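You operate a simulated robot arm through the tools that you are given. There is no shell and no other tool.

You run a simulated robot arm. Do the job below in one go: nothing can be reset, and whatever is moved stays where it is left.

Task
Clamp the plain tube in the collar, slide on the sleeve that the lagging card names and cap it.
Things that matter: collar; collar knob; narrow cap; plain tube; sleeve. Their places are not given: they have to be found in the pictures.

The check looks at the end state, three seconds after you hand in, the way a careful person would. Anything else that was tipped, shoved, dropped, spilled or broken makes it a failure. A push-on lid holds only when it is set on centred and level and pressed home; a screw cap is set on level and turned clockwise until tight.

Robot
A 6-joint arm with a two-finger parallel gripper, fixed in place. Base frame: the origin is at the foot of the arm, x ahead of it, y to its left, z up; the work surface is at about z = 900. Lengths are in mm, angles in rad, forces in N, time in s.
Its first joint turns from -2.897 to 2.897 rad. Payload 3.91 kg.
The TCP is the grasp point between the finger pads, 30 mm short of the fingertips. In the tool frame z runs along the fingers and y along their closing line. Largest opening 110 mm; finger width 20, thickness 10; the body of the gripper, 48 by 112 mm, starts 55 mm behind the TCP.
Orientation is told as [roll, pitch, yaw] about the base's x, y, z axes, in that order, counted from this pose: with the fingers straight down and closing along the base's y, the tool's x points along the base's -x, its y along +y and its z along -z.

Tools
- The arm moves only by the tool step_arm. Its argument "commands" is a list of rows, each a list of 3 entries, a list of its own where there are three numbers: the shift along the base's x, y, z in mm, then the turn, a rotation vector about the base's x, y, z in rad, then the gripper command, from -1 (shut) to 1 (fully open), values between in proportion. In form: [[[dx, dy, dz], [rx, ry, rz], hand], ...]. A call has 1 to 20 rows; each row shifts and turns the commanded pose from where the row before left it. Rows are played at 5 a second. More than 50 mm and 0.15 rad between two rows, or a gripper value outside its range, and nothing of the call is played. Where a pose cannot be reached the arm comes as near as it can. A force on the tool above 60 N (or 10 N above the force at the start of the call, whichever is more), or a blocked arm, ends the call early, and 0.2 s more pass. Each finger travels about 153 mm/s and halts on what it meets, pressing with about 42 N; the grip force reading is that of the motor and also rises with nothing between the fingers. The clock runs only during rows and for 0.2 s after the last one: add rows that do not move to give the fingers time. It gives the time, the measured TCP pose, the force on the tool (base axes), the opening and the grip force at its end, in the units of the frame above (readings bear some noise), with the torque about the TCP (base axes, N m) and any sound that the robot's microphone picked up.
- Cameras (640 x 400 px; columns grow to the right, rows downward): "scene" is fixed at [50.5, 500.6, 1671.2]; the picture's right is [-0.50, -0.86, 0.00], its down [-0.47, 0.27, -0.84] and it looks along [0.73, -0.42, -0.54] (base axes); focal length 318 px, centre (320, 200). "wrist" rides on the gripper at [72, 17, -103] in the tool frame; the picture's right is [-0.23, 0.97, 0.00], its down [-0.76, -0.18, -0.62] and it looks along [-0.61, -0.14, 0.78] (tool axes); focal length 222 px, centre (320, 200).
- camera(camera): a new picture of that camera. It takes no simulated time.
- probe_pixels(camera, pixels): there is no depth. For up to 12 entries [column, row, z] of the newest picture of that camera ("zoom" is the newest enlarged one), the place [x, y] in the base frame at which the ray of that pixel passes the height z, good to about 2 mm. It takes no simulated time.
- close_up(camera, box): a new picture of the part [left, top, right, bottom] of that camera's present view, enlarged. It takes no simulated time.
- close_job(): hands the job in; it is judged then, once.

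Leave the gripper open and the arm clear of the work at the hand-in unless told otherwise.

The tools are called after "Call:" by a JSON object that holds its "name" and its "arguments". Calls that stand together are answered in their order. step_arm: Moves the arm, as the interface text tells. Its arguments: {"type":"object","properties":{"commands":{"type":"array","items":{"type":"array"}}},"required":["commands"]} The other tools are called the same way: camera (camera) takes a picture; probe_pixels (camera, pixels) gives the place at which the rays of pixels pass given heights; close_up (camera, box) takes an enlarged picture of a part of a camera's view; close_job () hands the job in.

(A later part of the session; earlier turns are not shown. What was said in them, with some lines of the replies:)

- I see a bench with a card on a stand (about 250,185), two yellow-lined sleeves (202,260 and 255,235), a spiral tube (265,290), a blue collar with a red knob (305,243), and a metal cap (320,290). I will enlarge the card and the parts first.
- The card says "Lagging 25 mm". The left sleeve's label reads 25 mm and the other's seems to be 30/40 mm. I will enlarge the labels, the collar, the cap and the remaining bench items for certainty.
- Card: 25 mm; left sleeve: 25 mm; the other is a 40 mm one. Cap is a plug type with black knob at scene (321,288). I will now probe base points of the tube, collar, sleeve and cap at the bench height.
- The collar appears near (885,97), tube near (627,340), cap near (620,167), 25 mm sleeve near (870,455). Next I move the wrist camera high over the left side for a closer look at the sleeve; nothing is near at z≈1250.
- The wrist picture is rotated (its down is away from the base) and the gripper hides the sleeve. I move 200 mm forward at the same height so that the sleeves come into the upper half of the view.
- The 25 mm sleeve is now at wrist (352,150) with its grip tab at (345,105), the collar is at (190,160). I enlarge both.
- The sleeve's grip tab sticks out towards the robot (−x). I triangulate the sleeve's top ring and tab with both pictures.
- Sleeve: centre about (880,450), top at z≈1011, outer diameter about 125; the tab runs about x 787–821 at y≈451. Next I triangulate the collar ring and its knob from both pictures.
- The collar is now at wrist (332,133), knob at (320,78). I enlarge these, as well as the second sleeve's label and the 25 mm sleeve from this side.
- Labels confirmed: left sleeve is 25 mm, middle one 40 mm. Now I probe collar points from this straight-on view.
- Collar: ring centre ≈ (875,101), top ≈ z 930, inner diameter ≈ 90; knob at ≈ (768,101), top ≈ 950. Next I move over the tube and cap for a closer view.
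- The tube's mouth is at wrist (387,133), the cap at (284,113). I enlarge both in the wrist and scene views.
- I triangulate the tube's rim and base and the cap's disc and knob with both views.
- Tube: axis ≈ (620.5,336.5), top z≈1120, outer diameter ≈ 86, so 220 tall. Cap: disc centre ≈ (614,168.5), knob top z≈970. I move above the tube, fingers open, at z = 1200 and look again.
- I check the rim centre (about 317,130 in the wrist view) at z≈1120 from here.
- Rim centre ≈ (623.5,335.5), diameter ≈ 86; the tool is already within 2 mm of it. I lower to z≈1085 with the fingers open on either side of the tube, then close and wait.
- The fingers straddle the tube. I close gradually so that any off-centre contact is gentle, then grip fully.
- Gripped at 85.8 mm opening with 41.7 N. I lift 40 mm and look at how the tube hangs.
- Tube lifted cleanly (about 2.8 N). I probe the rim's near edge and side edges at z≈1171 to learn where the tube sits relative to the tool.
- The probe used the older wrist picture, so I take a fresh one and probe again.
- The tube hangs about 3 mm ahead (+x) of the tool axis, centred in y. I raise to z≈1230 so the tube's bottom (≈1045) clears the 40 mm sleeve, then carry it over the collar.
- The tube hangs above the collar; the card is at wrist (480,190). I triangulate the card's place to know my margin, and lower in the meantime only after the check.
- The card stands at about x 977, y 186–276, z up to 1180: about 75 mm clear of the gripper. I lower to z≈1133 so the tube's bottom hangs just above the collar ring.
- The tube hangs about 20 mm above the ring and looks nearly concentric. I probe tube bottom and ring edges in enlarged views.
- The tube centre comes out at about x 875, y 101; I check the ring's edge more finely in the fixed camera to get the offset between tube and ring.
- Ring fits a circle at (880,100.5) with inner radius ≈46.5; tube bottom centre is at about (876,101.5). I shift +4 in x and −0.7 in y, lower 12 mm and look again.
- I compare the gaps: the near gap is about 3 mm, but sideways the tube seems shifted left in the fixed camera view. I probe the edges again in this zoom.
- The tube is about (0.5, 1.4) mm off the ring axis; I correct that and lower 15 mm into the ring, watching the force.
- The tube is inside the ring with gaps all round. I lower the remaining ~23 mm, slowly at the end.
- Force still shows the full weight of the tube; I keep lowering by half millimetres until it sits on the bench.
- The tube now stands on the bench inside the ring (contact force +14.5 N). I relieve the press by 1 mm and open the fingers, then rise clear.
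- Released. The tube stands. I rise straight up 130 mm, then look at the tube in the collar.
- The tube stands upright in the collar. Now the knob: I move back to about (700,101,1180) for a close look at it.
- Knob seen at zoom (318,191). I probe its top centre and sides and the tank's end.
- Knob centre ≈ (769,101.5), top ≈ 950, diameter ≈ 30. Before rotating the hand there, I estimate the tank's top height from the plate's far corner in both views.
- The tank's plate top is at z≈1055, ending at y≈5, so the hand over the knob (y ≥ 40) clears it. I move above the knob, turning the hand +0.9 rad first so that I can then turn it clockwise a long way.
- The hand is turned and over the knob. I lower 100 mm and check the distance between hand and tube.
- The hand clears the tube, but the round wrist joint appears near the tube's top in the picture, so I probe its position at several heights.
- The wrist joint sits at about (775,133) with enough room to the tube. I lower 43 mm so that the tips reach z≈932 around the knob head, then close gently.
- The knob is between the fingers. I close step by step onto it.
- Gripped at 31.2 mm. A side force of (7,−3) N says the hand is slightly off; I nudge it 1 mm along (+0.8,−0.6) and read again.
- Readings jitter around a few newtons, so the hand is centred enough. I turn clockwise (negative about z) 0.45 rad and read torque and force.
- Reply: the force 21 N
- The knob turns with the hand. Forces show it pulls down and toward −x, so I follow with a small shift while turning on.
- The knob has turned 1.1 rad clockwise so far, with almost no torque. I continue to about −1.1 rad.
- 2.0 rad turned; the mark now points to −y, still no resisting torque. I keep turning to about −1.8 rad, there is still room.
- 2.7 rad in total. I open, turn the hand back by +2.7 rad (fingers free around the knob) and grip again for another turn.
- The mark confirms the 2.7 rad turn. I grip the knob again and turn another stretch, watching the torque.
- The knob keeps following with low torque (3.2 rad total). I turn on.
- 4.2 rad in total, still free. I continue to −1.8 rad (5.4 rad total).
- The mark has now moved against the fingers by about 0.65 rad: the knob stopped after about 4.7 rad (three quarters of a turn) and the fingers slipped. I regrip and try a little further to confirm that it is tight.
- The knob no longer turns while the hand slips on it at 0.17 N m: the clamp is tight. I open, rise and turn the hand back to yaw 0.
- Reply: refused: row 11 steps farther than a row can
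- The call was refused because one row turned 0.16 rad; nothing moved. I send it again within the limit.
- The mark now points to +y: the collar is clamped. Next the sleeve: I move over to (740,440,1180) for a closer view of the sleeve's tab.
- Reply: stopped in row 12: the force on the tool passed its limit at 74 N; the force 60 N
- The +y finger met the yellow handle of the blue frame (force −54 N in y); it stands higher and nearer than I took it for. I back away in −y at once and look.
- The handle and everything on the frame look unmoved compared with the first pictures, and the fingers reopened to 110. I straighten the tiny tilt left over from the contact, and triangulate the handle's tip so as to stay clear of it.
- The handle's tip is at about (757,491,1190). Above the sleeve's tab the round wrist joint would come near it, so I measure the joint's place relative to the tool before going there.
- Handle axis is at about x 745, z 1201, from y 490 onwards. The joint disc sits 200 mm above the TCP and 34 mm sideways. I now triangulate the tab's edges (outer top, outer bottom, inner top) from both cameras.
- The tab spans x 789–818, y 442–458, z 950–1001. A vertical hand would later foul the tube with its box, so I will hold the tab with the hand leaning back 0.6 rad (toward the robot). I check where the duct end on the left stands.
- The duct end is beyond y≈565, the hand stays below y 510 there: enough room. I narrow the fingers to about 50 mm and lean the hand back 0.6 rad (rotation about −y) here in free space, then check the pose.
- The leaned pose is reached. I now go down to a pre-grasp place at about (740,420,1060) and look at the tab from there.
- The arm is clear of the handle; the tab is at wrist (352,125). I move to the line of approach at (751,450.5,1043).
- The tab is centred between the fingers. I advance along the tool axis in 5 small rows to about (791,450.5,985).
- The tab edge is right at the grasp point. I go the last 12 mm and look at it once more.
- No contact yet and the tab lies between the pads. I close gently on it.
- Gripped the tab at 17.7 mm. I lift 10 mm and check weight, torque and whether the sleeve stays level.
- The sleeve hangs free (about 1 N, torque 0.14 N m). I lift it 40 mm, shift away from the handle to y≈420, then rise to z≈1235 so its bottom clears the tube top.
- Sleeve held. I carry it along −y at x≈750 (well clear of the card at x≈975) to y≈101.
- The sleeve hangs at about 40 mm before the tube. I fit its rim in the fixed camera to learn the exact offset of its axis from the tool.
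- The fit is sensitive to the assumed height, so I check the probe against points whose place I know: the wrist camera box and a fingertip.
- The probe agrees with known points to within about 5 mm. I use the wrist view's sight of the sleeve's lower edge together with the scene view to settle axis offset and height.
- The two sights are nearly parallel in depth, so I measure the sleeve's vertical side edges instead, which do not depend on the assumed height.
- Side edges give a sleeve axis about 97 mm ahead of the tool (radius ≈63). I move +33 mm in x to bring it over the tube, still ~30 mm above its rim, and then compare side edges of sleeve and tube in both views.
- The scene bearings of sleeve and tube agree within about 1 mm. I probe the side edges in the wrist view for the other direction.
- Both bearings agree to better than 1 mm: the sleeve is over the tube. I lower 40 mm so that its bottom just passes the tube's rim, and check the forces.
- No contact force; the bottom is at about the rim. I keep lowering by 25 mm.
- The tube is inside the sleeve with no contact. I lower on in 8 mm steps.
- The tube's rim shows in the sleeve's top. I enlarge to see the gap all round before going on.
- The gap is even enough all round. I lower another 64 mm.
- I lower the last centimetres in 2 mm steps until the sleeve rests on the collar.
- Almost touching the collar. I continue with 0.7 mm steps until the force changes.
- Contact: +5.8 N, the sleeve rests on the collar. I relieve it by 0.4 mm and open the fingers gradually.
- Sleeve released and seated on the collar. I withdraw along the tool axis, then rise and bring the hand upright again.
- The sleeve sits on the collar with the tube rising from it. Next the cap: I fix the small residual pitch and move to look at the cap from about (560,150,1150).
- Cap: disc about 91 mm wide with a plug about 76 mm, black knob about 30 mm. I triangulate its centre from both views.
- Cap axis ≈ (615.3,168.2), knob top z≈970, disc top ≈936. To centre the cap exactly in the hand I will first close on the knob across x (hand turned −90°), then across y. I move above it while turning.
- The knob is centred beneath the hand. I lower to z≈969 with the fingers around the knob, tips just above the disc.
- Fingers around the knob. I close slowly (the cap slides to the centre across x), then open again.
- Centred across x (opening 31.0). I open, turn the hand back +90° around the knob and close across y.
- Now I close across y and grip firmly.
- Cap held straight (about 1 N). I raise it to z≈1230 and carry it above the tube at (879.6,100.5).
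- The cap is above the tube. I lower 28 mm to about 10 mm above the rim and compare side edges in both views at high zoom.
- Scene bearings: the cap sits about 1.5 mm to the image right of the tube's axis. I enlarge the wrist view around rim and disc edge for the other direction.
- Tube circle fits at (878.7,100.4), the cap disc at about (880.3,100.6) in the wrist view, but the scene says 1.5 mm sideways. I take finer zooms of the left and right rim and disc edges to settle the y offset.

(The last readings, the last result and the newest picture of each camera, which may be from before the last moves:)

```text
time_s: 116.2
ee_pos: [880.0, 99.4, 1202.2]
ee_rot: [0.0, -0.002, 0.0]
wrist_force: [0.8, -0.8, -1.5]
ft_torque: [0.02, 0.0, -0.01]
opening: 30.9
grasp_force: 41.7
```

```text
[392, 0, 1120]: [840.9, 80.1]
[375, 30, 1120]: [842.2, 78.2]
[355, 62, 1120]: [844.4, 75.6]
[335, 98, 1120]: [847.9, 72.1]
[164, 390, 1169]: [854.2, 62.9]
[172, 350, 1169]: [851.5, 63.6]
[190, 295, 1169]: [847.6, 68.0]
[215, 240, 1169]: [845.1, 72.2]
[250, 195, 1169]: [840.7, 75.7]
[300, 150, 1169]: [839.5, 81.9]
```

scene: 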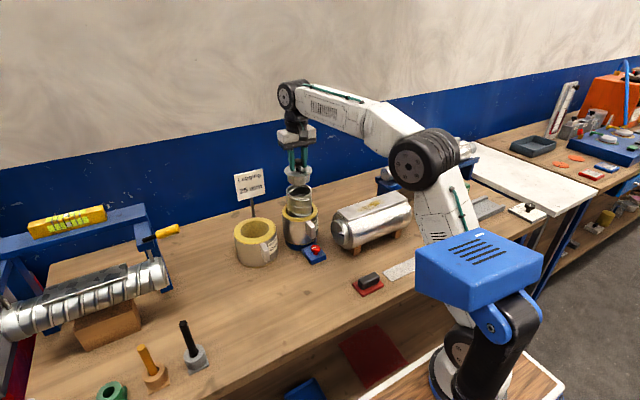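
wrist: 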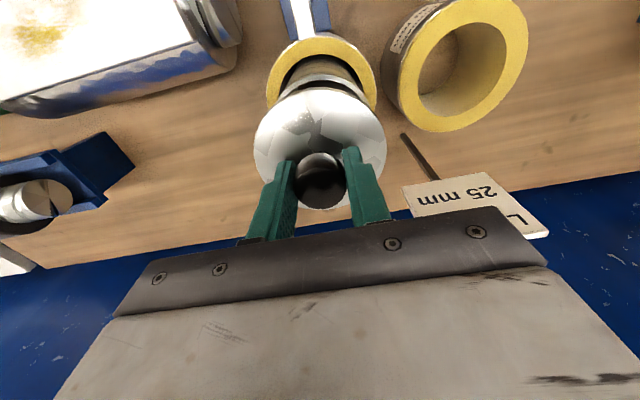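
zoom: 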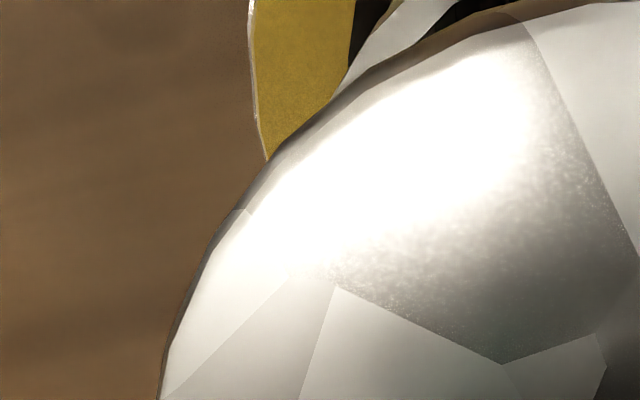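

Fitted centres: tube (878.8,101.6), cap (880.3,100.0); with the scene bearing the cap is off by about (+1.2,−2.0). I correct that and measure again.

Call:
{"name": "step_arm", "arguments": {"commands": [[[-1.2, 2.0, 0], [0, 0, 0], -1], [[0, 0, -4], [0, 0, 0], -1], [[0, 0, 0], [0, 0, 0], -1], [[0, 0, 0], [0, 0, 0], -1]]}}

Call:
{"name": "close_up", "arguments": {"camera": "scene", "box": [282, 170, 322, 195]}}

Call:
{"name": "close_up", "arguments": {"camera": "scene", "box": [282, 190, 322, 215]}}

Call:
{"name": "camera", "arguments": {"camera": "wrist"}}

Call:
{"name": "close_up", "arguments": {"camera": "wrist", "box": [260, 60, 380, 130]}}

```text
time_s: 117.2
ee_pos: [880.0, 101.3, 1197.4]
ee_rot: [0.0, -0.002, -0.001]
wrist_force: [0.0, 0.2, -1.2]
ft_torque: [-0.01, 0.02, 0.01]
opening: 31.0
grasp_force: 42.0
```

```text
16.00 times, centred on (302, 182) of scene
```

zoom: 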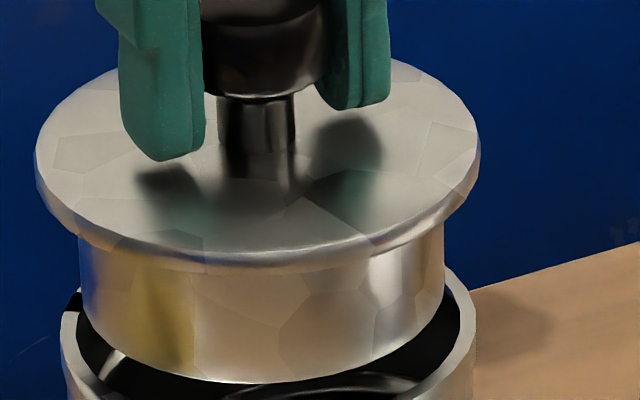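

```text
16.00 times, centred on (302, 202) of scene
```

zoom: 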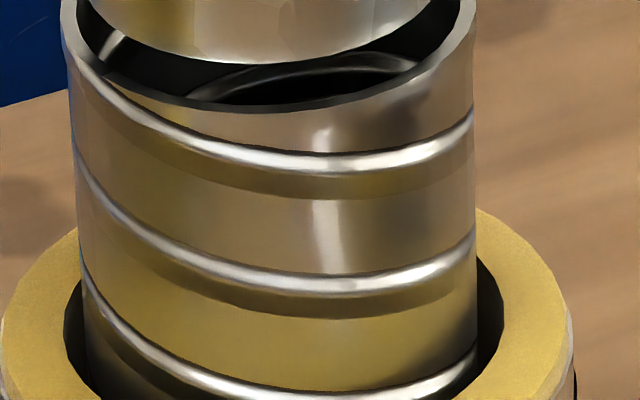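

```text
taken
```

wrist: 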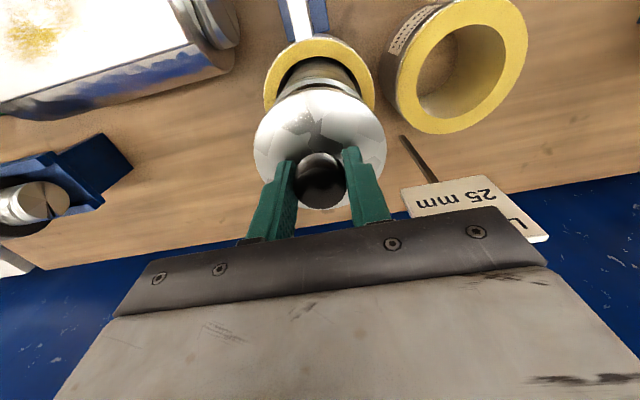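

```text
5.33 times, centred on (320, 95) of wrist
```

zoom: 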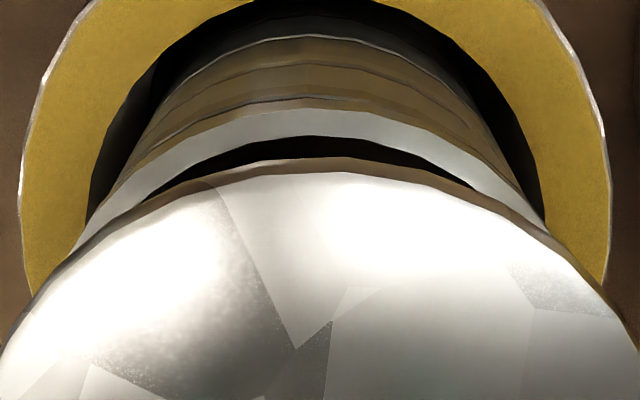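

Scene bearing now agrees within 0.5 mm. I refit the rim and disc in the wrist view.

Call:
{"name": "probe_pixels", "arguments": {"camera": "zoom", "pixels": [[110, 198, 1120], [150, 162, 1120], [200, 132, 1120], [260, 114, 1120], [320, 108, 1120], [380, 113, 1120], [440, 131, 1120], [500, 168, 1120], [535, 205, 1120], [180, 172, 1120], [320, 136, 1120], [450, 172, 1120]]}}

Call:
{"name": "probe_pixels", "arguments": {"camera": "zoom", "pixels": [[20, 320, 1164.5], [70, 265, 1164.5], [130, 225, 1164.5], [200, 190, 1164.5], [260, 177, 1164.5], [320, 172, 1164.5], [380, 176, 1164.5], [440, 188, 1164.5], [520, 224, 1164.5], [590, 275, 1164.5], [620, 312, 1164.5]]}}

```text
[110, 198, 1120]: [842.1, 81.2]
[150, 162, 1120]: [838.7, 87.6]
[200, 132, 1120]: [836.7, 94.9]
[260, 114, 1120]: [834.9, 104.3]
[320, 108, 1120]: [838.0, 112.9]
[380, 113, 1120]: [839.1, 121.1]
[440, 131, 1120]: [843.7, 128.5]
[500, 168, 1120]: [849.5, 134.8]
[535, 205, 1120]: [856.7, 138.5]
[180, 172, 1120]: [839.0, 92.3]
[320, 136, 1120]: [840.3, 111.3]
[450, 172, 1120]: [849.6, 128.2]
```

```text
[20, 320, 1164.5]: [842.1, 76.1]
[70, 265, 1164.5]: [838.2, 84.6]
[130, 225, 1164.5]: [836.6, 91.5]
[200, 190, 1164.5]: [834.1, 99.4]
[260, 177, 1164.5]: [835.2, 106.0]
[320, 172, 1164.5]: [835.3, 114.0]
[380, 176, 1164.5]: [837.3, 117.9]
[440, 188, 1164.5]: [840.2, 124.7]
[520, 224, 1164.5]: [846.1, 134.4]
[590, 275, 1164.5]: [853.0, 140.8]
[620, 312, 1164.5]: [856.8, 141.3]
```

Remaining offset about (+1.0,+0.2). I correct it and lower in small steps until the plug meets or enters the rim, watching the force.

Call:
{"name": "step_arm", "arguments": {"commands": [[[-1.0, -0.2, 0], [0, 0, 0], -1], [[0, 0, -2], [0, 0, 0], -1], [[0, 0, -2], [0, 0, 0], -1], [[0, 0, -2], [0, 0, 0], -1], [[0, 0, -2], [0, 0, 0], -1], [[0, 0, 0], [0, 0, 0], -1]]}}

Call:
{"name": "close_up", "arguments": {"camera": "scene", "box": [282, 175, 322, 200]}}

Call:
{"name": "close_up", "arguments": {"camera": "wrist", "box": [260, 60, 380, 130]}}

```text
time_s: 118.6
ee_pos: [877.4, 102.5, 1189.8]
ee_rot: [0.001, -0.002, 0.0]
wrist_force: [-0.2, -0.5, -2.3]
ft_torque: [-0.02, -0.01, 0.06]
opening: 30.7
grasp_force: 42.0
```

```text
16.00 times, centred on (302, 188) of scene
```

zoom: 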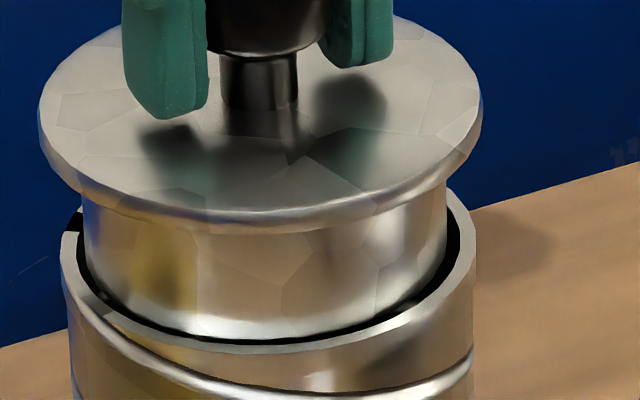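

```text
5.33 times, centred on (320, 95) of wrist
```

zoom: 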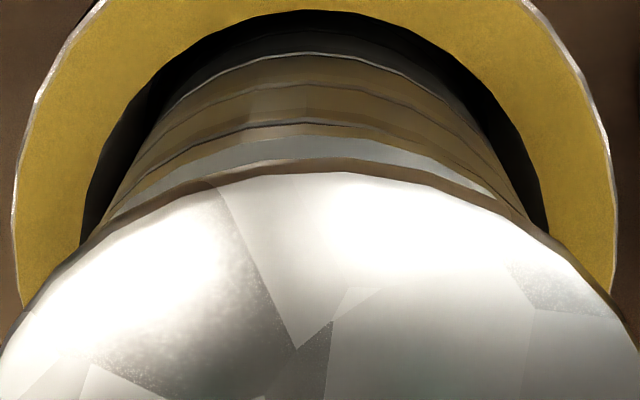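

The plug hovers right in the rim's mouth, about 0.5 mm too far to the image left. I shift (−0.1,−0.4) and go down in 1.5 mm steps.

Call:
{"name": "step_arm", "arguments": {"commands": [[[-0.1, -0.4, 0], [0, 0, 0], -1], [[0, 0, -1.5], [0, 0, 0], -1], [[0, 0, -1.5], [0, 0, 0], -1], [[0, 0, -1.5], [0, 0, 0], -1], [[0, 0, 0], [0, 0, 0], -1]]}}

Call:
{"name": "close_up", "arguments": {"camera": "scene", "box": [282, 175, 322, 200]}}

```text
time_s: 119.8
ee_pos: [877.7, 101.5, 1185.7]
ee_rot: [0.0, 0.0, 0.0]
wrist_force: [-1.3, 0.0, 1.8]
ft_torque: [0.01, 0.0, 0.05]
opening: 30.9
grasp_force: 42.0
```

```text
16.00 times, centred on (302, 188) of scene
```

zoom: 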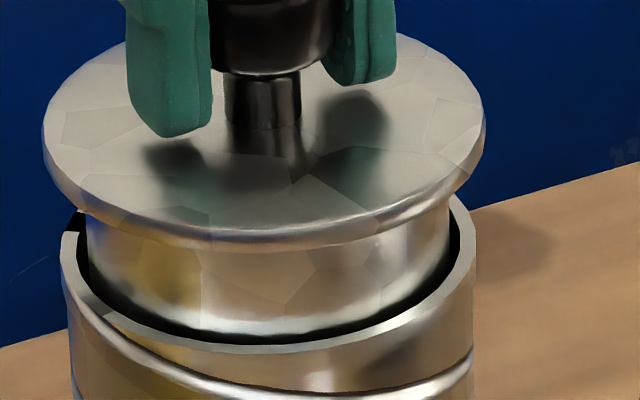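

The plug has entered the mouth, centred; a slight contact of about 3 N. I press on in 1.5 mm steps.

Call:
{"name": "step_arm", "arguments": {"commands": [[[0, 0, -1.5], [0, 0, 0], -1], [[0, 0, -1.5], [0, 0, 0], -1], [[0, 0, 0], [0, 0, 0], -1]]}}

Call:
{"name": "close_up", "arguments": {"camera": "scene", "box": [282, 175, 322, 200]}}

```text
time_s: 120.6
ee_pos: [877.1, 101.9, 1182.9]
ee_rot: [-0.001, -0.001, -0.001]
wrist_force: [-0.3, 0.1, 2.5]
ft_torque: [0.0, -0.02, 0.01]
opening: 30.8
grasp_force: 42.5
```

```text
16.00 times, centred on (302, 188) of scene
```

zoom: 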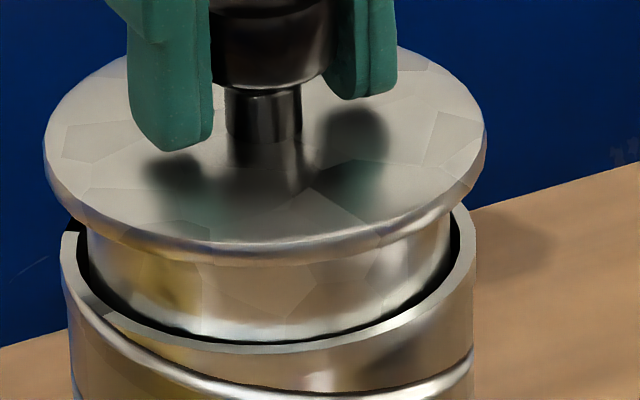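

It slides in with a steady few newtons. I continue down 15 mm.

Call:
{"name": "step_arm", "arguments": {"commands": [[[0, 0, -2.5], [0, 0, 0], -1], [[0, 0, -2.5], [0, 0, 0], -1], [[0, 0, -2.5], [0, 0, 0], -1], [[0, 0, -2.5], [0, 0, 0], -1], [[0, 0, -2.5], [0, 0, 0], -1], [[0, 0, -2.5], [0, 0, 0], -1], [[0, 0, 0], [0, 0, 0], -1]]}}

Call:
{"name": "close_up", "arguments": {"camera": "scene", "box": [282, 175, 322, 200]}}

```text
time_s: 122.2
ee_pos: [877.1, 102.2, 1167.1]
ee_rot: [0.001, -0.002, 0.0]
wrist_force: [0.8, 1.2, 2.4]
ft_torque: [0.0, 0.01, 0.07]
opening: 30.8
grasp_force: 42.1
```

```text
16.00 times, centred on (302, 188) of scene
```

zoom: 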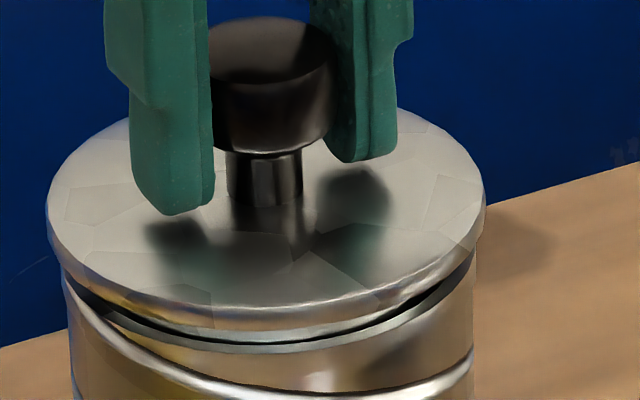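

Nearly home: the disc is about 6 mm above the rim. I go on in 1 mm steps and watch for the force rising.

Call:
{"name": "step_arm", "arguments": {"commands": [[[0, 0, -1.5], [0, 0, 0], -1], [[0, 0, -1.5], [0, 0, 0], -1], [[0, 0, -1], [0, 0, 0], -1], [[0, 0, -1], [0, 0, 0], -1], [[0, 0, 0], [0, 0, 0], -1]]}}

Call:
{"name": "close_up", "arguments": {"camera": "scene", "box": [282, 175, 322, 200]}}

```text
time_s: 123.4
ee_pos: [878.8, 101.8, 1161.2]
ee_rot: [-0.001, -0.001, 0.002]
wrist_force: [0.5, 0.1, 2.4]
ft_torque: [-0.02, 0.01, 0.02]
opening: 31.2
grasp_force: 41.9
```

```text
16.00 times, centred on (302, 188) of scene
```

zoom: 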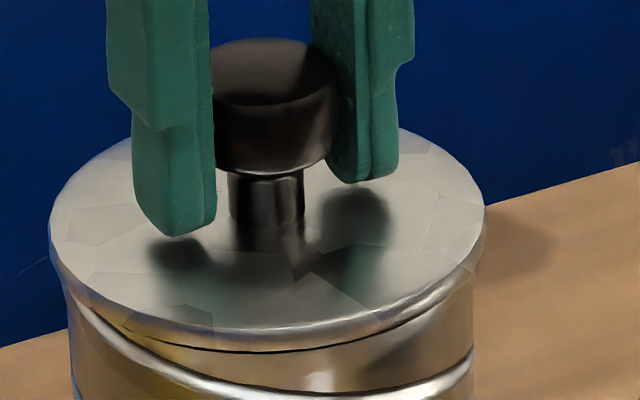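

The disc is about 1 mm from the rim. I press home in half-millimetre steps.

Call:
{"name": "step_arm", "arguments": {"commands": [[[0, 0, -0.5], [0, 0, 0], -1], [[0, 0, -0.5], [0, 0, 0], -1], [[0, 0, -0.5], [0, 0, 0], -1], [[0, 0, -0.5], [0, 0, 0], -1], [[0, 0, 0], [0, 0, 0], -1]]}}

```text
time_s: 124.6
ee_pos: [876.9, 100.5, 1160.1]
ee_rot: [0.001, -0.001, 0.001]
wrist_force: [0.0, 0.3, 1.5]
ft_torque: [0.0, -0.01, 0.03]
opening: 30.9
grasp_force: 41.6
```

Call:
{"name": "step_arm", "arguments": {"commands": [[[0, 0, -0.5], [0, 0, 0], -1], [[0, 0, -0.5], [0, 0, 0], -1], [[0, 0, -0.5], [0, 0, 0], -1], [[0, 0, 0], [0, 0, 0], -1]]}}

Call:
{"name": "close_up", "arguments": {"camera": "scene", "box": [282, 175, 322, 200]}}

```text
time_s: 125.6
ee_pos: [877.1, 102.0, 1160.8]
ee_rot: [0.0, -0.003, 0.0]
wrist_force: [-2.8, -0.2, 7.6]
ft_torque: [0.05, 0.3, 0.04]
opening: 31.1
grasp_force: 41.9
```

```text
16.00 times, centred on (302, 188) of scene
```

zoom: 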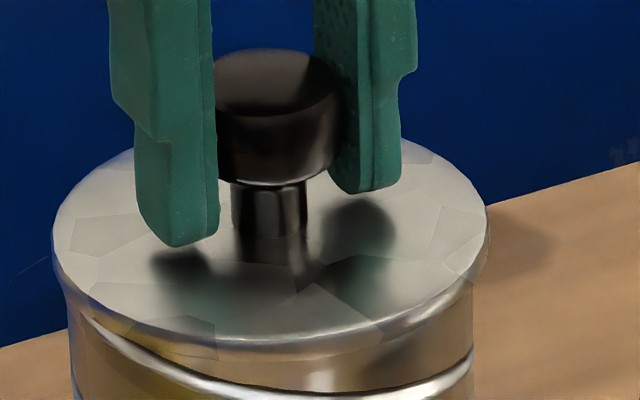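

The disc meets the rim (7.6 N). I press further to seat it firmly.

Call:
{"name": "step_arm", "arguments": {"commands": [[[0, 0, -0.6], [0, 0, 0], -1], [[0, 0, -0.6], [0, 0, 0], -1], [[0, 0, -0.6], [0, 0, 0], -1], [[0, 0, 0], [0, 0, 0], -1]]}}

```text
time_s: 126.6
ee_pos: [878.3, 101.9, 1159.0]
ee_rot: [-0.003, -0.004, 0.0]
wrist_force: [-0.9, 3.6, 29.2]
ft_torque: [-0.22, 0.08, 0.12]
opening: 31.0
grasp_force: 42.2
```

Call:
{"name": "step_arm", "arguments": {"commands": [[[0, 0, -0.6], [0, 0, 0], -1], [[0, 0, -0.5], [0, 0, 0], -1], [[0, 0, 0], [0, 0, 0], -1], [[0, 0, 0], [0, 0, 0], -1]]}}

Call:
{"name": "close_up", "arguments": {"camera": "scene", "box": [282, 175, 322, 200]}}

```text
time_s: 127.6
ee_pos: [876.6, 101.2, 1157.4]
ee_rot: [-0.001, -0.005, 0.0]
wrist_force: [3.3, 6.2, 29.0]
ft_torque: [0.41, -0.42, 0.07]
opening: 30.9
grasp_force: 41.7
```

```text
16.00 times, centred on (302, 188) of scene
```

zoom: 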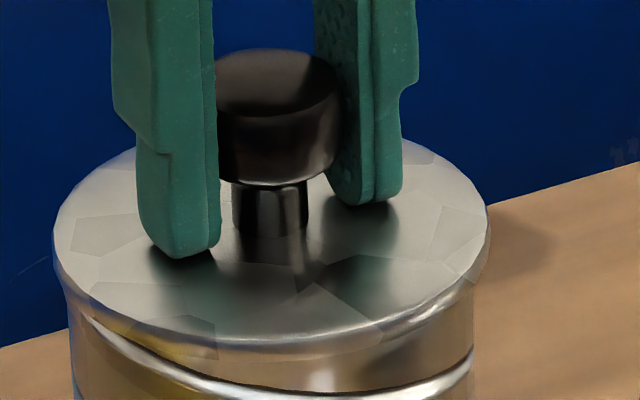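

The fingers begin to slip on the knob at about 29 N; the disc sits on the rim with no visible gap. I ease 1 mm, open and rise to inspect, then press once more on the knob's top with closed fingers.

Call:
{"name": "step_arm", "arguments": {"commands": [[[0, 0, 1.0], [0, 0, 0], -1], [[0, 0, 0], [0, 0, 0], -0.35], [[0, 0, 0], [0, 0, 0], -0.2], [[0, 0, 0], [0, 0, 0], -0.1], [[0, 0, 0], [0, 0, 0], -0.1]]}}

Call:
{"name": "close_up", "arguments": {"camera": "scene", "box": [282, 175, 322, 200]}}

```text
time_s: 128.8
ee_pos: [876.4, 100.9, 1157.6]
ee_rot: [0.0, -0.002, -0.001]
wrist_force: [-2.6, -2.8, 15.4]
ft_torque: [-0.09, 0.16, -0.1]
opening: 47.8
grasp_force: 0.1
```

```text
16.00 times, centred on (302, 188) of scene
```

zoom: 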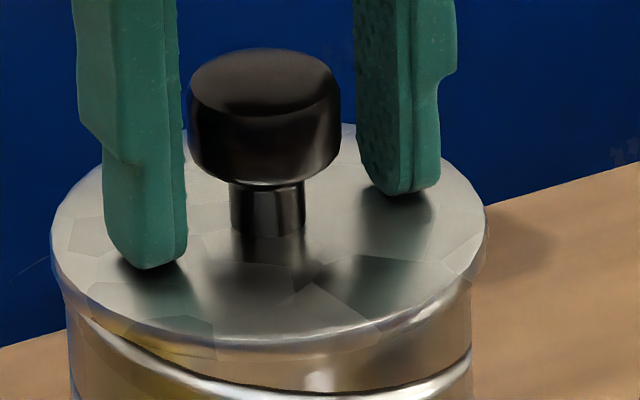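

Both fingertips now rest on the disc on either side of the knob (15 N). That is a level way to press: I push down another 1.5 mm to about 35–40 N.

Call:
{"name": "step_arm", "arguments": {"commands": [[[0, 0, -0.8], [0, 0, 0], -0.1], [[0, 0, -0.7], [0, 0, 0], -0.1], [[0, 0, 0], [0, 0, 0], -0.1]]}}

Call:
{"name": "close_up", "arguments": {"camera": "scene", "box": [282, 175, 322, 200]}}

```text
time_s: 129.6
ee_pos: [877.4, 99.8, 1156.5]
ee_rot: [-0.002, -0.004, 0.0]
wrist_force: [-3.8, -4.5, 24.7]
ft_torque: [-0.41, 0.3, -0.01]
opening: 48.5
grasp_force: 0.0
```

```text
16.00 times, centred on (302, 188) of scene
```

zoom: 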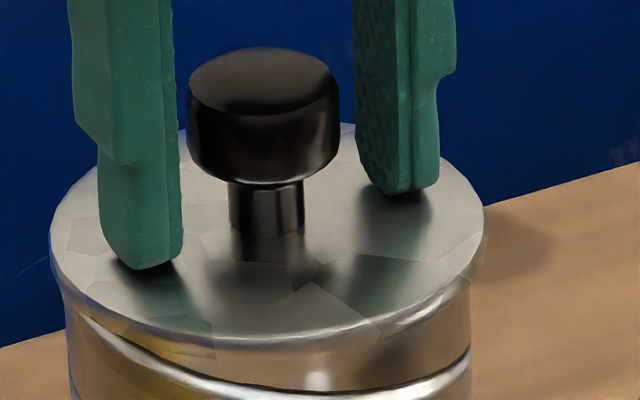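

Pressed with about 25 N. I lift straight off and inspect the cap from both cameras.

Call:
{"name": "step_arm", "arguments": {"commands": [[[0, 0, 3], [0, 0, 0], -0.1], [[0, 0, 8], [0, 0, 0], -0.1], [[0, 0, 15], [0, 0, 0], -0.1], [[0, 0, 20], [0, 0, 0], -0.1], [[0, 0, 20], [0, 0, 0], -0.1], [[0, 0, 0], [0, 0, 0], -0.1]]}}

Call:
{"name": "close_up", "arguments": {"camera": "scene", "box": [282, 175, 322, 200]}}

Call:
{"name": "camera", "arguments": {"camera": "wrist"}}

Call:
{"name": "close_up", "arguments": {"camera": "wrist", "box": [250, 60, 390, 180]}}

Call:
{"name": "close_up", "arguments": {"camera": "scene", "box": [264, 170, 344, 270]}}

```text
time_s: 131.0
ee_pos: [876.8, 101.9, 1221.3]
ee_rot: [0.002, -0.002, 0.0]
wrist_force: [0.6, 0.4, -0.2]
ft_torque: [-0.01, 0.02, -0.04]
opening: 49.5
grasp_force: 0.1
```

```text
16.00 times, centred on (302, 188) of scene
```

zoom: 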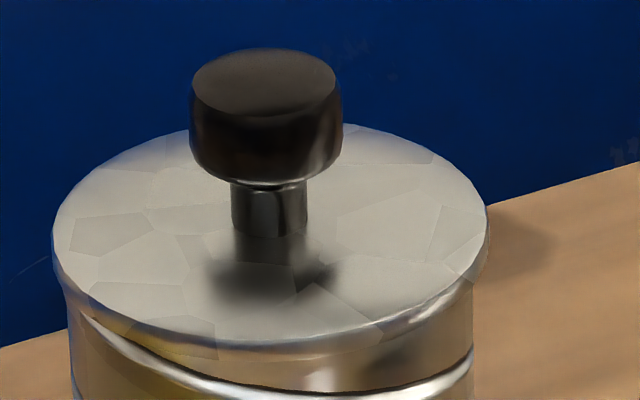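

```text
taken
```

wrist: 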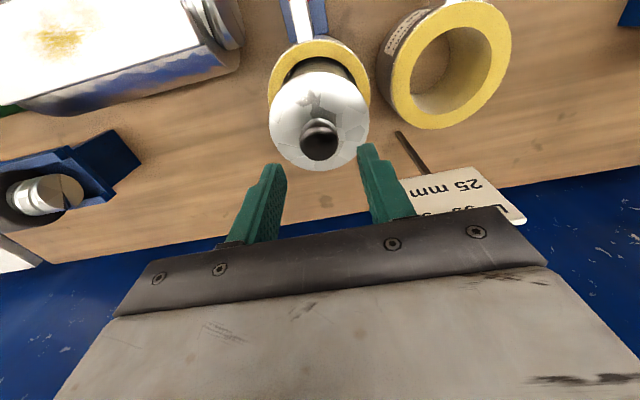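

```text
3.33 times, centred on (320, 120) of wrist
```

zoom: 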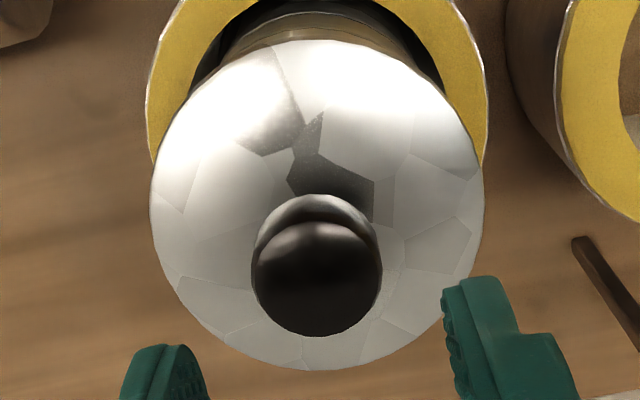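

```text
4.00 times, centred on (304, 220) of scene
```

zoom: 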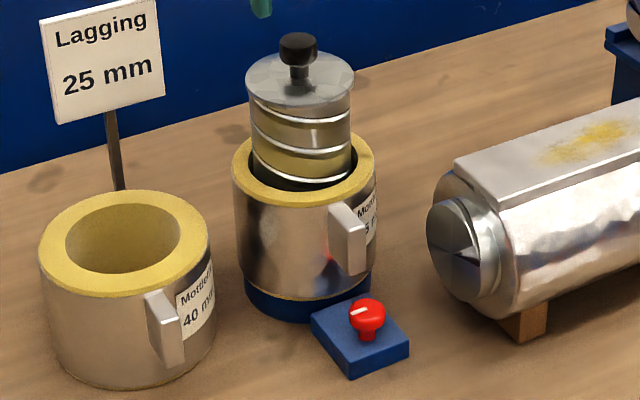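

The cap sits flush and level on the tube. As a last assurance I close the fingers and press once, centred on the knob's top.

Call:
{"name": "step_arm", "arguments": {"commands": [[[0, 0, 0], [0, 0, 0], -0.6], [[0, 0, 0], [0, 0, 0], -1], [[0, 0, 0], [0, 0, 0], -1], [[0, 0, -10], [0, 0, 0], -1], [[0, 0, -8], [0, 0, 0], -1], [[0, 0, -5], [0, 0, 0], -1], [[0, 0, 0], [0, 0, 0], -1]]}}

Call:
{"name": "close_up", "arguments": {"camera": "scene", "box": [276, 150, 332, 190]}}

```text
time_s: 132.6
ee_pos: [877.3, 102.1, 1197.6]
ee_rot: [0.0, -0.002, -0.001]
wrist_force: [-0.9, 0.3, -0.3]
ft_torque: [0.04, 0.02, 0.01]
opening: 0.0
grasp_force: 37.3
```

```text
10.00 times, centred on (304, 170) of scene
```

zoom: 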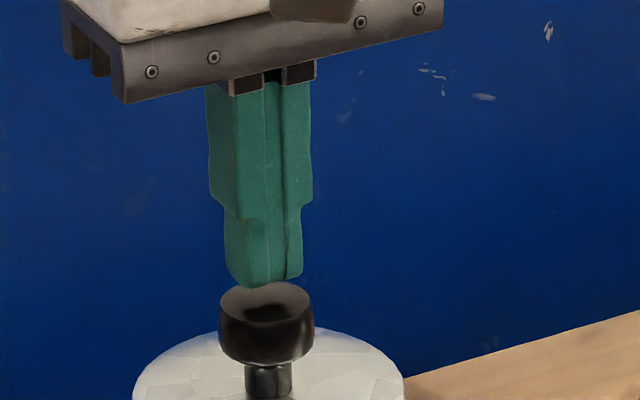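

The closed tips are centred over the knob. I lower to contact and press.

Call:
{"name": "step_arm", "arguments": {"commands": [[[0, 0, -2], [0, 0, 0], -1], [[0, 0, -2], [0, 0, 0], -1], [[0, 0, -1], [0, 0, 0], -1], [[0, 0, -1], [0, 0, 0], -1], [[0, 0, -1], [0, 0, 0], -1], [[0, 0, 0], [0, 0, 0], -1]]}}

```text
time_s: 134.0
ee_pos: [877.5, 101.1, 1191.1]
ee_rot: [-0.001, -0.002, 0.001]
wrist_force: [-0.4, -0.2, 0.2]
ft_torque: [0.01, -0.01, 0.0]
opening: 0.0
grasp_force: 37.6
```

Call:
{"name": "step_arm", "arguments": {"commands": [[[0, 0, -1], [0, 0, 0], -1], [[0, 0, -1], [0, 0, 0], -1], [[0, 0, -0.5], [0, 0, 0], -1], [[0, 0, 0], [0, 0, 0], -1]]}}

```text
time_s: 135.0
ee_pos: [877.9, 101.0, 1192.1]
ee_rot: [0.002, -0.005, 0.0]
wrist_force: [3.5, -1.3, 22.1]
ft_torque: [0.0, -0.07, -0.05]
opening: 0.1
grasp_force: 38.2
```

Contact at 22 N, centred (almost no torque). I press to about 40 N.

Call:
{"name": "step_arm", "arguments": {"commands": [[[0, 0, -0.6], [0, 0, 0], -1], [[0, 0, -0.6], [0, 0, 0], -1], [[0, 0, 0], [0, 0, 0], -1]]}}

```text
time_s: 135.8
ee_pos: [875.2, 101.2, 1191.8]
ee_rot: [0.0, -0.008, 0.001]
wrist_force: [6.8, 0.3, 47.9]
ft_torque: [0.01, -0.1, -0.02]
opening: 0.1
grasp_force: 38.2
```

Pressed with 48 N and nothing gave way: the cap is home. I lift straight up, retreat and open the hand.

Call:
{"name": "step_arm", "arguments": {"commands": [[[0, 0, 3], [0, 0, 0], -1], [[0, 0, 10], [0, 0, 0], -1], [[0, 0, 20], [0, 0, 0], -1], [[0, 0, 25], [0, 0, 0], -1], [[0, 0, 30], [0, 0, 0], -1], [[-20, 0, 25], [0, 0, 0], -0.5], [[-30, 0, 15], [0, 0, 0], 0], [[-35, 0, 10], [0, 0, 0], 0.5], [[-35, 0, 0], [0, 0, 0], 1], [[-35, 0, 0], [0, 0, 0], 1], [[-35, 0, 0], [0, 0, 0], 1], [[-35, 0, 0], [0, 0, 0], 1], [[0, 0, 0], [0, 0, 0], 1]]}}

Call:
{"name": "camera", "arguments": {"camera": "scene"}}

Call:
{"name": "close_up", "arguments": {"camera": "scene", "box": [264, 170, 344, 270]}}

Call:
{"name": "close_up", "arguments": {"camera": "scene", "box": [282, 175, 322, 200]}}

Call:
{"name": "camera", "arguments": {"camera": "wrist"}}

```text
time_s: 138.6
ee_pos: [651.5, 99.5, 1325.7]
ee_rot: [0.001, -0.002, -0.001]
wrist_force: [0.2, 0.2, -0.3]
ft_torque: [-0.01, 0.05, -0.03]
opening: 110.1
grasp_force: 0.0
```

```text
taken
```

scene: 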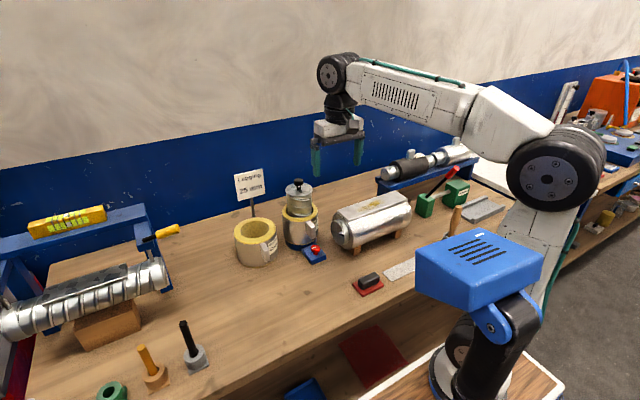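

```text
4.00 times, centred on (304, 220) of scene
```

zoom: 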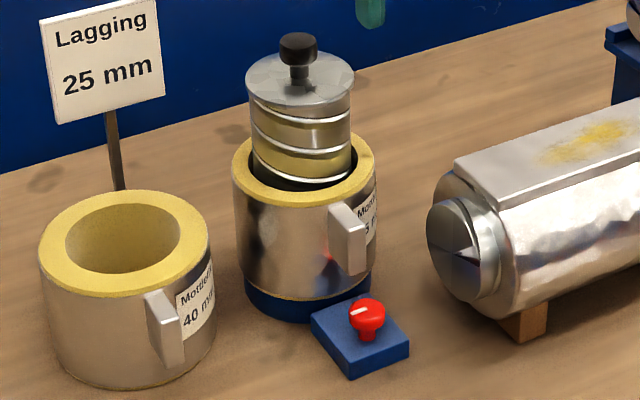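

```text
16.00 times, centred on (302, 188) of scene
```

zoom: 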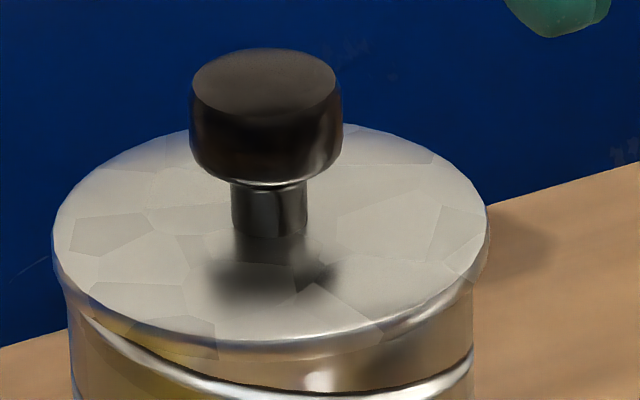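

```text
taken
```

wrist: 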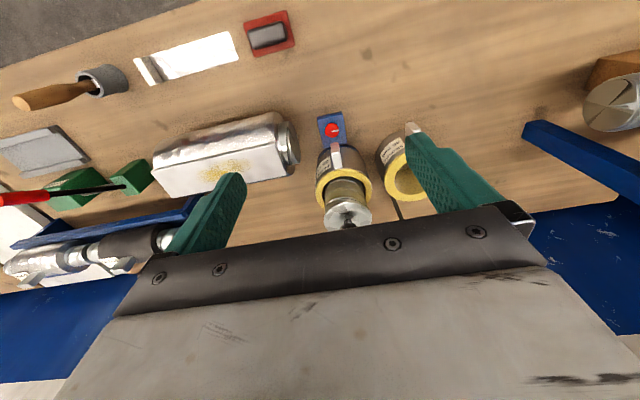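

All parts are in place. A last check: the sleeve's seat on the collar, and the frame on the left against the first picture.

Call:
{"name": "close_up", "arguments": {"camera": "scene", "box": [282, 225, 322, 255]}}

Call:
{"name": "close_up", "arguments": {"camera": "scene", "box": [0, 200, 320, 400]}}

Call:
{"name": "close_up", "arguments": {"camera": "scene", "box": [320, 130, 560, 280]}}

```text
13.33 times, centred on (302, 240) of scene
```

zoom: 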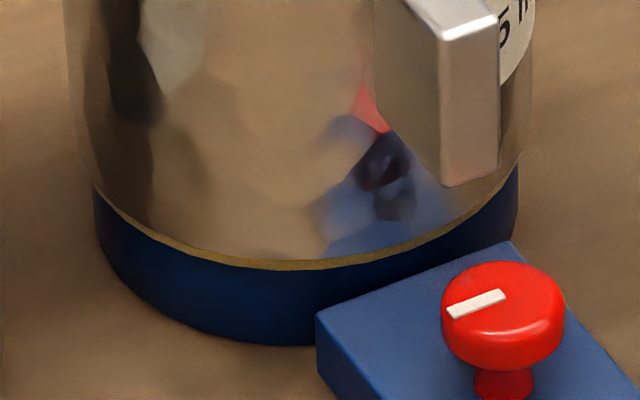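

```text
2.00 times, centred on (160, 300) of scene
```

zoom: 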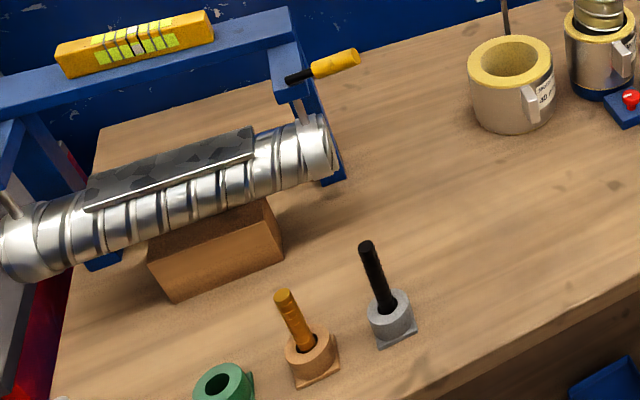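

```text
2.67 times, centred on (440, 205) of scene
```

zoom: 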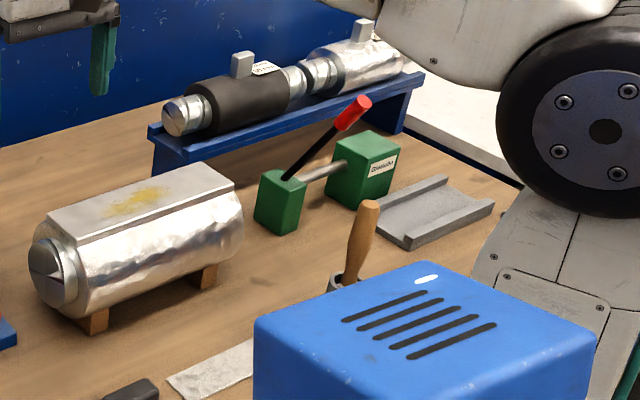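

The tube is clamped in the collar with the knob tight. The 25 mm sleeve rests flush on the collar, and the cap is level and pressed home. The frame and handle I touched earlier look the same as in the first pictures, as does everything else on the bench. The gripper is open and the arm is clear, so I hand the job in.

Call:
{"name": "close_job", "arguments": {}}

```text
The job is handed in.
```

The job is handed in, and by every check I could make the plain tube is clamped, sleeved and capped. I haven't seen the judge's result.

- **Tube:** it stands on the bench inside the collar. I turned the collar knob clockwise about three quarters of a turn, until it stopped and the fingers slipped on it.
- **Sleeve:** the lagging card says 25 mm, so I used the sleeve labelled 25 mm. It rests on the collar with no visible gap. The 40 mm sleeve was left alone.
- **Cap:** the narrow cap went in centred and level. I pressed it with about 48 N on its knob and it did not move further.

**Contact on the way:** while moving to the sleeve, one finger hit the yellow handle on the blue frame at the left, and the arm stopped at 74 N. Compared with the first pictures, the handle and everything on that frame look unmoved.

At hand-in the gripper was open and the arm was clear of the work.
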